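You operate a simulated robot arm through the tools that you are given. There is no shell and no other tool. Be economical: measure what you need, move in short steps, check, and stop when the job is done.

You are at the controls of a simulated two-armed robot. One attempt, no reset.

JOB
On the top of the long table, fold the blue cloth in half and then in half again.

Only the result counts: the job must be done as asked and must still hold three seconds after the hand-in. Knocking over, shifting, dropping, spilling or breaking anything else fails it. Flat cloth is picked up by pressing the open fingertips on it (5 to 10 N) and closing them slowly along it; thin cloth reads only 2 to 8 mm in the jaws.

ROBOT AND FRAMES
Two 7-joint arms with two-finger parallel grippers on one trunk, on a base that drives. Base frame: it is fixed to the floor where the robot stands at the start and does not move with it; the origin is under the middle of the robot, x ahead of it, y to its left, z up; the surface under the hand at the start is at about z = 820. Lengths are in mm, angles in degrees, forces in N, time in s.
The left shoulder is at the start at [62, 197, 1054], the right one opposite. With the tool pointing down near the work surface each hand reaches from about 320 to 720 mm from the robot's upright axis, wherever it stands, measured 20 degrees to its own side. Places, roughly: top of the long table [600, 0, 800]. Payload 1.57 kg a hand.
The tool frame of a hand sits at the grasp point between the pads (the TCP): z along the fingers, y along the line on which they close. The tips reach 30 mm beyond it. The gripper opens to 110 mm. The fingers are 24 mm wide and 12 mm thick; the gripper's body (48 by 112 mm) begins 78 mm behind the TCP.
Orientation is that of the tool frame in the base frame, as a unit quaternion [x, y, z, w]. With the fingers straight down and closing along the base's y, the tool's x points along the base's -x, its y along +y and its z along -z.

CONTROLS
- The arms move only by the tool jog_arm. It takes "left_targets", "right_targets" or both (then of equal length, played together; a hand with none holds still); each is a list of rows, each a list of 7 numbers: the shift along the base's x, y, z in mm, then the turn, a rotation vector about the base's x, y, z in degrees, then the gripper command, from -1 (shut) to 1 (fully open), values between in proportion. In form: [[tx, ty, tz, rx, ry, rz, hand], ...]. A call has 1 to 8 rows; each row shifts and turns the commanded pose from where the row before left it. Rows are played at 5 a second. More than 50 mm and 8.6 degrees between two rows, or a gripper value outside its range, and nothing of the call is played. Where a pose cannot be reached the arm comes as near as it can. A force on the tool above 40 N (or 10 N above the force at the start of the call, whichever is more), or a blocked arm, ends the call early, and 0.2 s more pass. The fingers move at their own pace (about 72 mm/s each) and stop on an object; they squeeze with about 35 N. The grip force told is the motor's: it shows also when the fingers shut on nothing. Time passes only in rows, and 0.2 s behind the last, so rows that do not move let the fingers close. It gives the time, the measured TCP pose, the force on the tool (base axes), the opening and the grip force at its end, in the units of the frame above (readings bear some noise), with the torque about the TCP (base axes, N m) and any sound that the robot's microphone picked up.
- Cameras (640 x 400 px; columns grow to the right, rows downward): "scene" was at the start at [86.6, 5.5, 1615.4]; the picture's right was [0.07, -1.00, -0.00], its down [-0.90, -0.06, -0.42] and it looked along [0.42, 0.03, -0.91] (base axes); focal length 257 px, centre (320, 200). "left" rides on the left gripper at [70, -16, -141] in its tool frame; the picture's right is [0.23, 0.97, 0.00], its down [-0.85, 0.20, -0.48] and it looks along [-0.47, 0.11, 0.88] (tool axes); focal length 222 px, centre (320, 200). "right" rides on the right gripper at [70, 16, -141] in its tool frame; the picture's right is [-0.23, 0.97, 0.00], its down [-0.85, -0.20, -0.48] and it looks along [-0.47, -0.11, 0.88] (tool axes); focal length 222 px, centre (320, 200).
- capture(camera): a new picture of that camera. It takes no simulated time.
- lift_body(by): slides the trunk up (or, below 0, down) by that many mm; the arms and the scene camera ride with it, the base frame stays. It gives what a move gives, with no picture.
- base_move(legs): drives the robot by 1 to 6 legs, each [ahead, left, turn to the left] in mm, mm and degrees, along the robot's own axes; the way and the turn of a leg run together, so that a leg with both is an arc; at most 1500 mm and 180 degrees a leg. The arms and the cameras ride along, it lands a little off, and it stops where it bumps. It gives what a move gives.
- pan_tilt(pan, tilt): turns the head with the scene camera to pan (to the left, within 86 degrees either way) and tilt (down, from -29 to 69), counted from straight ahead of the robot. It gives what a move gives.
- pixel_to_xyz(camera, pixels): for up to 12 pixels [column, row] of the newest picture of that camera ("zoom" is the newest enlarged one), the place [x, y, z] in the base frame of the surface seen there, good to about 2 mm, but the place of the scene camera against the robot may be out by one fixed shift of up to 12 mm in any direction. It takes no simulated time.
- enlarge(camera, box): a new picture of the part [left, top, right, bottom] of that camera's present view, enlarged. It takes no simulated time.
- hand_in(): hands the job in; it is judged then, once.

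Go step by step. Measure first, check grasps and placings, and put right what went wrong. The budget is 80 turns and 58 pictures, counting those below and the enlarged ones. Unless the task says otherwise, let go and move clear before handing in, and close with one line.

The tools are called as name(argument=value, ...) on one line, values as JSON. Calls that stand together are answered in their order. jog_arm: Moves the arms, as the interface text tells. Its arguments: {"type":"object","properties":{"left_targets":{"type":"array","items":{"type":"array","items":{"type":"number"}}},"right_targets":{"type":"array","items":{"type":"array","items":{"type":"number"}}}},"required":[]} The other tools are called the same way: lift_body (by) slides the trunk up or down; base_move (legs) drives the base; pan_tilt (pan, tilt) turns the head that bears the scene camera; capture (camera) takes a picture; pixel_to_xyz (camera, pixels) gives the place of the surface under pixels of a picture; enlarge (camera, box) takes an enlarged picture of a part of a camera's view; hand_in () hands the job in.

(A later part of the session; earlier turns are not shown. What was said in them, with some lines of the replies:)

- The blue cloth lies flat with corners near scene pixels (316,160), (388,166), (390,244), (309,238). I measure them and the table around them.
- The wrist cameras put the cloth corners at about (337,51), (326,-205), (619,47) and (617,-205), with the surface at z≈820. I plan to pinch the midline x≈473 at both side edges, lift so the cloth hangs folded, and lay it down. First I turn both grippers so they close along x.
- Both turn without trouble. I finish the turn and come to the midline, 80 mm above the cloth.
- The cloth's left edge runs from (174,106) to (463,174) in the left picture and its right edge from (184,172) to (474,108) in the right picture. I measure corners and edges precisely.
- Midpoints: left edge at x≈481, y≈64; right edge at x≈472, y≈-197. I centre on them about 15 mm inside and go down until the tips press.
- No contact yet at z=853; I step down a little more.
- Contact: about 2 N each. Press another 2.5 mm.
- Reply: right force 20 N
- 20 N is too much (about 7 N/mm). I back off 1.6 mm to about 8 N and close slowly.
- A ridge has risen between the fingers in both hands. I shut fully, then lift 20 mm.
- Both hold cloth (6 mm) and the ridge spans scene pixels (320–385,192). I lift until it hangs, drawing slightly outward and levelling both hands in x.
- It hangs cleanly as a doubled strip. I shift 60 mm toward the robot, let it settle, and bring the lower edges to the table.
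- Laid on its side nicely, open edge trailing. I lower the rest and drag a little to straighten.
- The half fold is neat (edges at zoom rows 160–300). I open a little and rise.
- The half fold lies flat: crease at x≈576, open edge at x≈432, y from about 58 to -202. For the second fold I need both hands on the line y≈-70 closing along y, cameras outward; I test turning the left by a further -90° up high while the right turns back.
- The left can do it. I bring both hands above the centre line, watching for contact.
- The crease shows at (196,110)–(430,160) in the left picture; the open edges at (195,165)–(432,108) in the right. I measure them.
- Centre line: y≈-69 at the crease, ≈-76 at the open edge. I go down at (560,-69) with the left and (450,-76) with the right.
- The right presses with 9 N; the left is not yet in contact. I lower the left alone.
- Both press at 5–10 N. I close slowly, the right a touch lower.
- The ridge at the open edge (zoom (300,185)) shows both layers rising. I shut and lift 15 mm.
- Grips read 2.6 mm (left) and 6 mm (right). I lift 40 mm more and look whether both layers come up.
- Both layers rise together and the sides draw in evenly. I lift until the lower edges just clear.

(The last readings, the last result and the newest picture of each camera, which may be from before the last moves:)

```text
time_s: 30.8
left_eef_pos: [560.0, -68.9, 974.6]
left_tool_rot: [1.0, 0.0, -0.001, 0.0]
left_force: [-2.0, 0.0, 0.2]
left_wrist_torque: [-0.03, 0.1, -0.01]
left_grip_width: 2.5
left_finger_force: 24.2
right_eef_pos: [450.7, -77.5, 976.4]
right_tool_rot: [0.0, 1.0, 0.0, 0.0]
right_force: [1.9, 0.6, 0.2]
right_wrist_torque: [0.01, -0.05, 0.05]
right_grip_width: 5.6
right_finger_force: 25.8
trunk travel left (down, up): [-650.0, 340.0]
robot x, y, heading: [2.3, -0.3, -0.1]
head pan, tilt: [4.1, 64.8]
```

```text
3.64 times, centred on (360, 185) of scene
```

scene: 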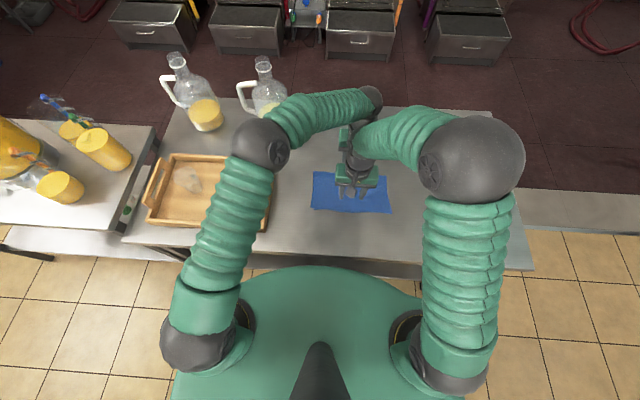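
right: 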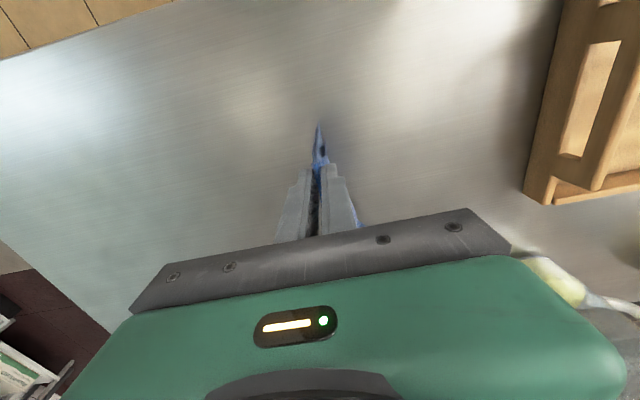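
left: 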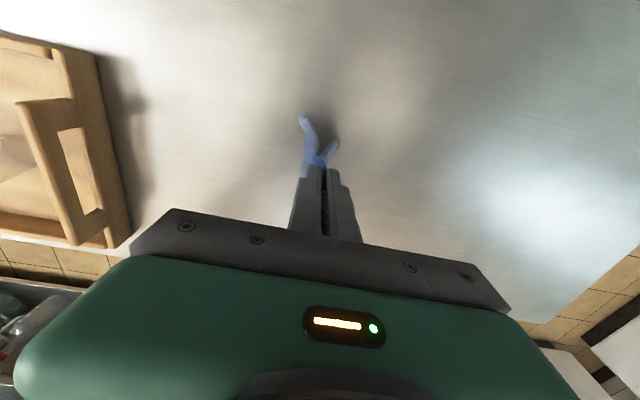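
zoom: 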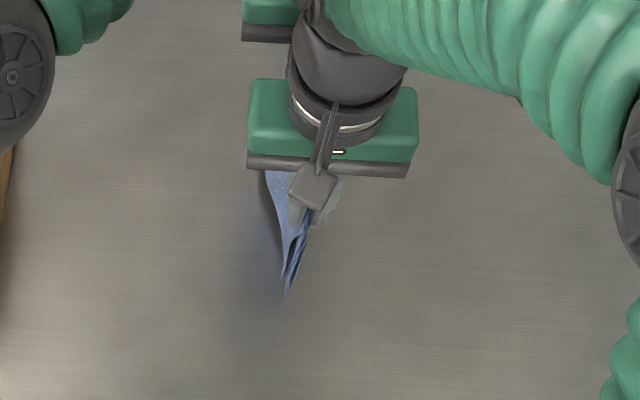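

It hangs as a four-layer panel. I shift 50 mm to -y, settle, and lower until the edges touch; then I will lay it toward +y.

jog_arm(left_targets=[[0, -10, 0, 0, 0, 0, -1], [0, -15, 0, 0, 0, 0, -1], [0, -15, 0, 0, 0, 0, -1], [0, -10, 0, 0, 0, 0, -1], [0, 0, -5, 0, 0, 0, -1], [0, 0, -5, 0, 0, 0, -1], [0, 0, -4, 0, 0, 0, -1], [0, 0, 0, 0, 0, 0, -1]], right_targets=[[0, -10, 0, 0, 0, 0, -1], [0, -15, 0, 0, 0, 0, -1], [0, -15, 0, 0, 0, 0, -1], [0, -10, 0, 0, 0, 0, -1], [0, 0, -5, 0, 0, 0, -1], [0, 0, -5, 0, 0, 0, -1], [0, 0, -4, 0, 0, 0, -1], [0, 0, 0, 0, 0, 0, -1]])

jog_arm(left_targets=[[0, 12, -6, 0, 0, 0, -1], [0, 15, -8, 0, 0, 0, -1], [0, 17, -10, 0, 0, 0, -1], [0, 15, -12, 0, 0, 0, -1], [0, 14, -14, 0, 0, 0, -1], [0, 12, -15, 0, 0, 0, -1], [0, 8, -14, 0, 0, 0, -1], [0, 6, -10, 0, 0, 0, -1]], right_targets=[[0, 12, -6, 0, 0, 0, -1], [0, 15, -8, 0, 0, 0, -1], [0, 17, -10, 0, 0, 0, -1], [0, 15, -12, 0, 0, 0, -1], [0, 14, -14, 0, 0, 0, -1], [0, 12, -15, 0, 0, 0, -1], [0, 8, -14, 0, 0, 0, -1], [0, 6, -10, 0, 0, 0, -1]])

enlarge(camera="scene", box=[280, 130, 440, 240])

capture(camera="left")

```text
time_s: 32.6
left_eef_pos: [559.3, -119.2, 960.5]
left_tool_rot: [1.0, 0.0, -0.001, 0.0]
left_force: [-1.6, -0.1, 0.0]
left_wrist_torque: [-0.06, -0.01, 0.03]
left_grip_width: 2.5
left_finger_force: 23.9
right_eef_pos: [452.2, -127.3, 962.1]
right_tool_rot: [0.0, 1.0, 0.0, 0.0]
right_force: [0.9, -0.1, 0.5]
right_wrist_torque: [-0.02, 0.0, 0.03]
right_grip_width: 6.0
right_finger_force: 25.4
trunk travel left (down, up): [-650.0, 340.0]
robot x, y, heading: [-3.6, -1.8, -0.0]
head pan, tilt: [4.1, 64.8]
```

```text
time_s: 34.4
left_eef_pos: [560.1, -19.2, 871.6]
left_tool_rot: [1.0, 0.0, -0.002, 0.0]
left_force: [-0.9, -1.1, -0.6]
left_wrist_torque: [0.0, 0.02, 0.01]
left_grip_width: 2.7
left_finger_force: 23.8
right_eef_pos: [449.9, -26.8, 873.6]
right_tool_rot: [0.0, 1.0, 0.0, 0.0]
right_force: [1.6, 0.1, -0.6]
right_wrist_torque: [0.01, -0.02, 0.0]
right_grip_width: 6.1
right_finger_force: 25.8
trunk travel left (down, up): [-650.0, 340.0]
robot x, y, heading: [3.5, 0.0, 0.0]
head pan, tilt: [4.1, 64.8]
```

```text
3.64 times, centred on (360, 185) of scene
```

zoom: 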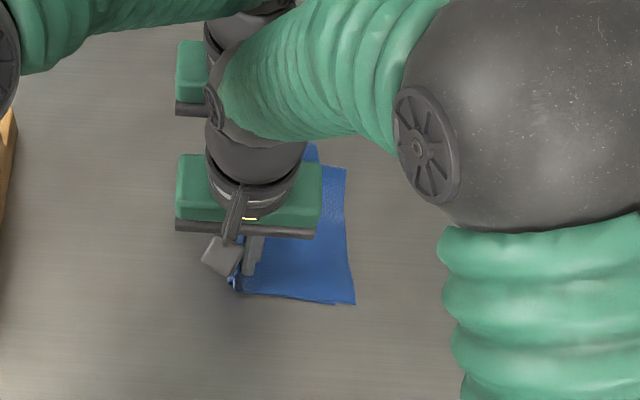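

```text
29 pictures are left
```

left: 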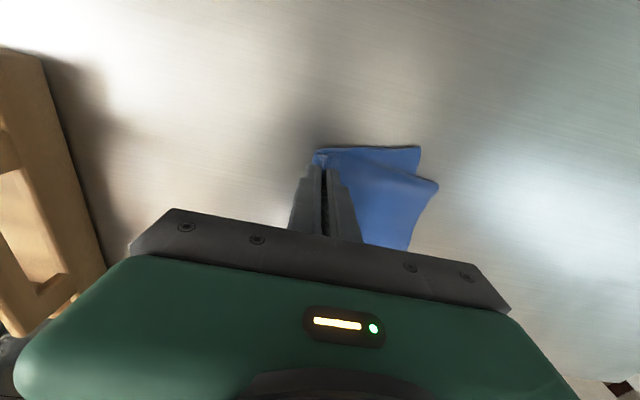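

It is lying down; at the far end the two panels are splayed somewhat ((418,148) and (437,183) in the left picture). I finish lowering and drag slightly to straighten.

jog_arm(left_targets=[[0, 5, -7, 0, 0, 0, -1], [0, 5, -6, 0, 0, 0, -1], [0, 5, -3, 0, 0, 0, -1], [0, 5, 0, 0, 0, 0, -1], [0, 4, 0, 0, 0, 0, -1], [0, 0, 0, 0, 0, 0, -1]], right_targets=[[0, 5, -7, 0, 0, 0, -1], [0, 5, -6, 0, 0, 0, -1], [0, 5, -4, 0, 0, 0, -1], [0, 5, 0, 0, 0, 0, -1], [0, 4, 0, 0, 0, 0, -1], [0, 0, 0, 0, 0, 0, -1]])

capture(camera="left")

capture(camera="right")

```text
time_s: 35.8
left_eef_pos: [560.0, 3.2, 856.5]
left_tool_rot: [1.0, -0.001, -0.001, 0.0]
left_force: [-1.0, 0.3, 1.1]
left_wrist_torque: [-0.03, 0.0, -0.04]
left_grip_width: 2.4
left_finger_force: 24.0
right_eef_pos: [450.0, -4.0, 855.2]
right_tool_rot: [-0.001, 1.0, 0.0, 0.0]
right_force: [0.7, 0.2, 1.3]
right_wrist_torque: [-0.01, -0.03, 0.04]
right_grip_width: 6.2
right_finger_force: 25.7
trunk travel left (down, up): [-650.0, 340.0]
robot x, y, heading: [0.3, -3.8, -0.0]
head pan, tilt: [4.1, 64.8]
```

```text
28 pictures are left
```

left: 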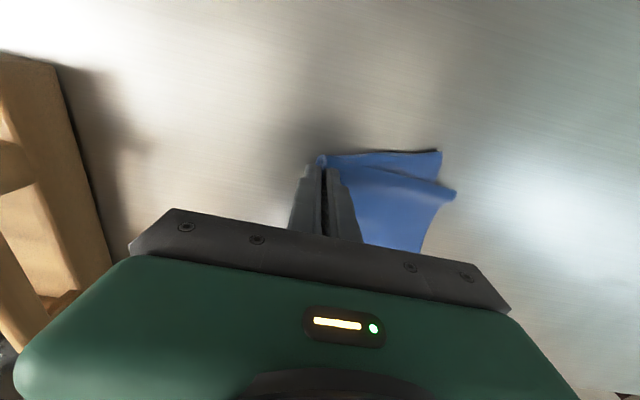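

```text
27 pictures are left
```

right: 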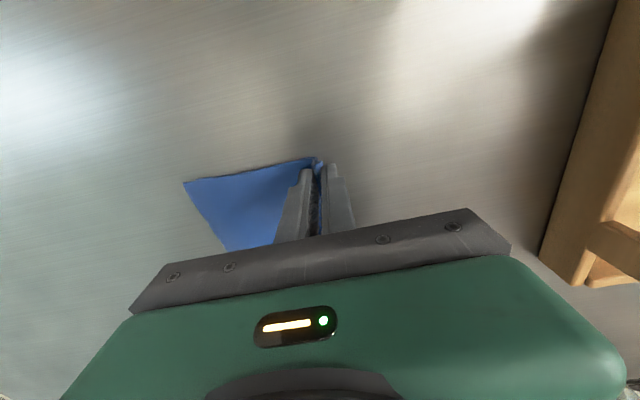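

Nearly flat. I open a little, rise straight up and then part the hands to see the result.

jog_arm(left_targets=[[0, 0, 0, 0, 0, 0, -0.8], [0, 0, 0, 0, 0, 0, -0.6], [0, 0, 0, 0, 0, 0, -0.6], [0, 0, 15, 0, 0, 0, -0.6], [0, 0, 25, 0, 0, 0, -0.6], [0, 0, 40, 0, 0, 0, -0.5], [0, 0, 40, 0, 0, 0, -0.5], [0, 20, 20, 0, 0, 0, -0.5]], right_targets=[[0, 0, 0, 0, 0, 0, -0.8], [0, 0, 0, 0, 0, 0, -0.6], [0, 0, 0, 0, 0, 0, -0.6], [0, 0, 15, 0, 0, 0, -0.6], [0, 0, 25, 0, 0, 0, -0.6], [0, 0, 40, 0, 0, 0, -0.5], [0, 0, 40, 0, 0, 0, -0.5], [0, -20, 10, 0, 0, 0, -0.5]])

jog_arm(left_targets=[[0, 20, 0, 0, 0, 0, -0.5], [0, 20, 0, 0, 0, 0, -0.5], [0, 20, 0, 0, 0, 0, -0.5], [0, 20, 0, 0, 0, 0, -0.5], [0, 0, 0, 0, 0, 0, -0.5], [0, 0, 0, 0, 0, 0, -0.5], [0, 0, 0, 0, 0, 0, -0.5], [0, 0, 0, 0, 0, 0, -0.5]], right_targets=[[0, -30, 0, 0, 0, 0, -0.5], [0, -30, 0, 0, 0, 0, -0.5], [0, -30, 0, 0, 0, 0, -0.5], [0, -30, 0, 0, 0, 0, -0.5], [0, -30, 0, 0, 0, 0, -0.5], [0, -30, 0, 0, 0, 0, -0.5], [0, -30, 0, 0, 0, 0, -0.5], [0, -20, 0, 0, 0, 0, -0.5]])

enlarge(camera="scene", box=[290, 130, 410, 230])

```text
time_s: 37.6
left_eef_pos: [560.3, 24.0, 995.1]
left_tool_rot: [1.0, -0.001, -0.002, 0.0]
left_force: [0.6, 0.0, 0.3]
left_wrist_torque: [0.0, 0.03, -0.02]
left_grip_width: 27.8
left_finger_force: 0.1
right_eef_pos: [449.3, -21.8, 985.3]
right_tool_rot: [0.0, 1.0, -0.001, -0.002]
right_force: [-0.3, -0.1, -0.2]
right_wrist_torque: [0.02, 0.01, 0.01]
right_grip_width: 27.4
right_finger_force: 0.1
trunk travel left (down, up): [-650.0, 340.0]
robot x, y, heading: [-1.2, -1.9, 0.4]
head pan, tilt: [4.1, 64.8]
```

```text
time_s: 39.4
left_eef_pos: [560.4, 103.9, 995.0]
left_tool_rot: [1.0, 0.0, -0.002, 0.0]
left_force: [0.1, 0.0, -0.4]
left_wrist_torque: [0.04, -0.01, -0.02]
left_grip_width: 27.5
left_finger_force: 0.0
right_eef_pos: [450.3, -254.6, 986.2]
right_tool_rot: [0.001, 1.0, 0.0, 0.0]
right_force: [-1.0, -0.6, -0.4]
right_wrist_torque: [0.01, 0.0, 0.0]
right_grip_width: 27.5
right_finger_force: 0.1
trunk travel left (down, up): [-650.0, 340.0]
robot x, y, heading: [-1.8, -0.4, -0.4]
head pan, tilt: [4.1, 64.8]
```

```text
4.00 times, centred on (350, 180) of scene
```

zoom: 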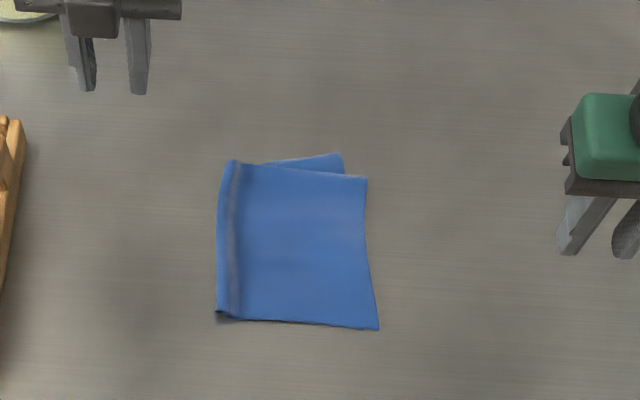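

The result is a quarter-size square; the lower panel's far corner peeks out at zoom (340,155) by about 20 mm, and the crease at (232,165)–(230,315) is puffy. I measure heights and corners.

pixel_to_xyz(camera="zoom", pixels=[[231, 163], [338, 157], [364, 180], [375, 325], [220, 312], [234, 240], [222, 240], [300, 250], [255, 163], [342, 170], [340, 240], [300, 165]])

capture(camera="right")

capture(camera="left")

```text
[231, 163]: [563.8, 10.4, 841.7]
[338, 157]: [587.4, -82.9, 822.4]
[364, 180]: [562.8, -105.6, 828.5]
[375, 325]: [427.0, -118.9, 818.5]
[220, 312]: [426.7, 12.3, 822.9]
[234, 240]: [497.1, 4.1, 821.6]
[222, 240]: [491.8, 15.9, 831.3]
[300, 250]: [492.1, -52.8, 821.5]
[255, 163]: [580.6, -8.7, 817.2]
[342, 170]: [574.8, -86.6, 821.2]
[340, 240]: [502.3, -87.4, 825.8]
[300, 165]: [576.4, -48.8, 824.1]
```

```text
25 pictures are left
```

right: 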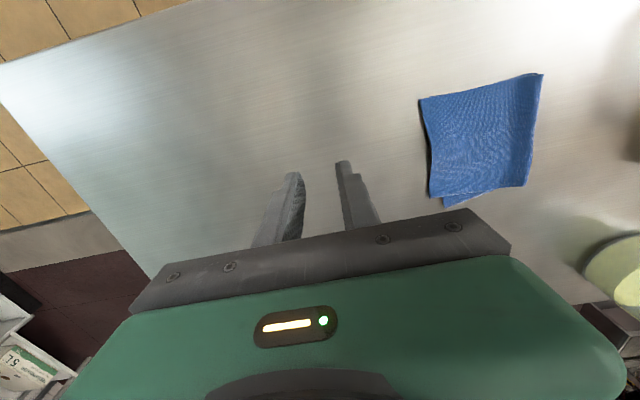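

```text
24 pictures are left
```

left: 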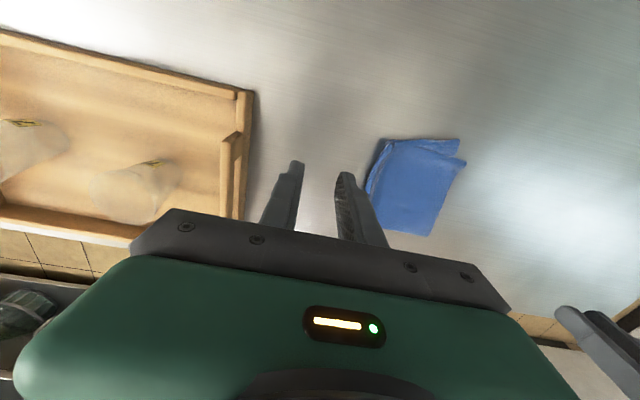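

The fold holds, but the far crease end is bunched up about 20 mm. I look closely at that end before deciding on a correction.

enlarge(camera="left", box=[350, 120, 490, 245])

pixel_to_xyz(camera="left", pixels=[[457, 141], [463, 161], [385, 143], [375, 180], [430, 232], [440, 200], [410, 142], [430, 150]])

enlarge(camera="right", box=[400, 60, 560, 220])

```text
3.20 times, centred on (420, 182) of left
```

zoom: 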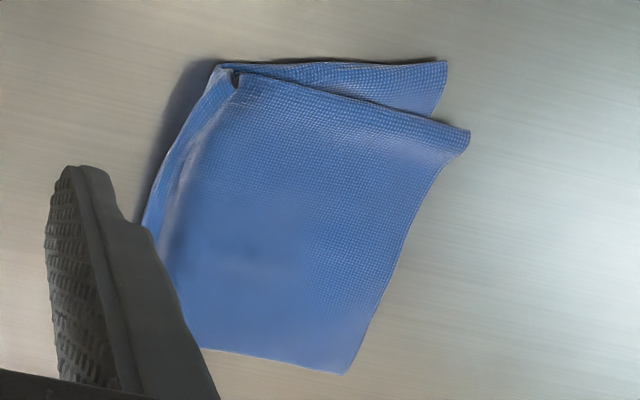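

```text
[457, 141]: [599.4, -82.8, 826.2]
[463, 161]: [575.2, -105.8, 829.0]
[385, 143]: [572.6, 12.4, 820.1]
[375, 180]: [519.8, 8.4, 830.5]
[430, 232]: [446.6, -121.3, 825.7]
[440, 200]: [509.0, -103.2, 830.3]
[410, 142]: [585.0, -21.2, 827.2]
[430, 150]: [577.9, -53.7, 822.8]
```

```text
2.50 times, centred on (480, 140) of right
```

zoom: 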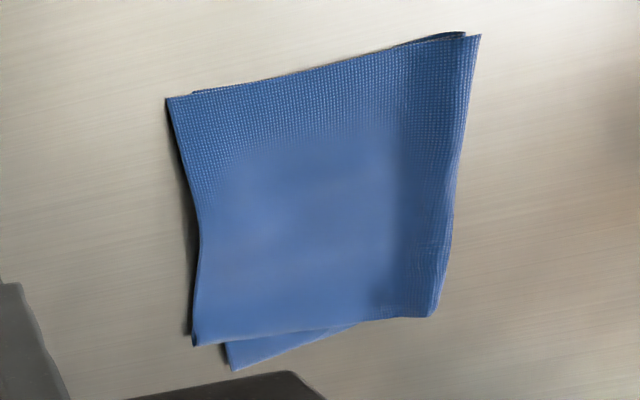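

The four corners meet near (432,-120). The cloth lies as a compact quarter of about 150 × 130 mm, with only a small sliver of the lower panel showing. Both hands are open, well above and clear, and nothing else has been touched, so I hand in.

hand_in()

```text
The job is handed in.
```

I folded the blue cloth in half twice on the long table and handed it in. It now lies as a quarter of about 150 × 130 mm. One corner of the lower layers still sticks out about 25 mm past the top, and one end of the last crease stands up about 20 mm.
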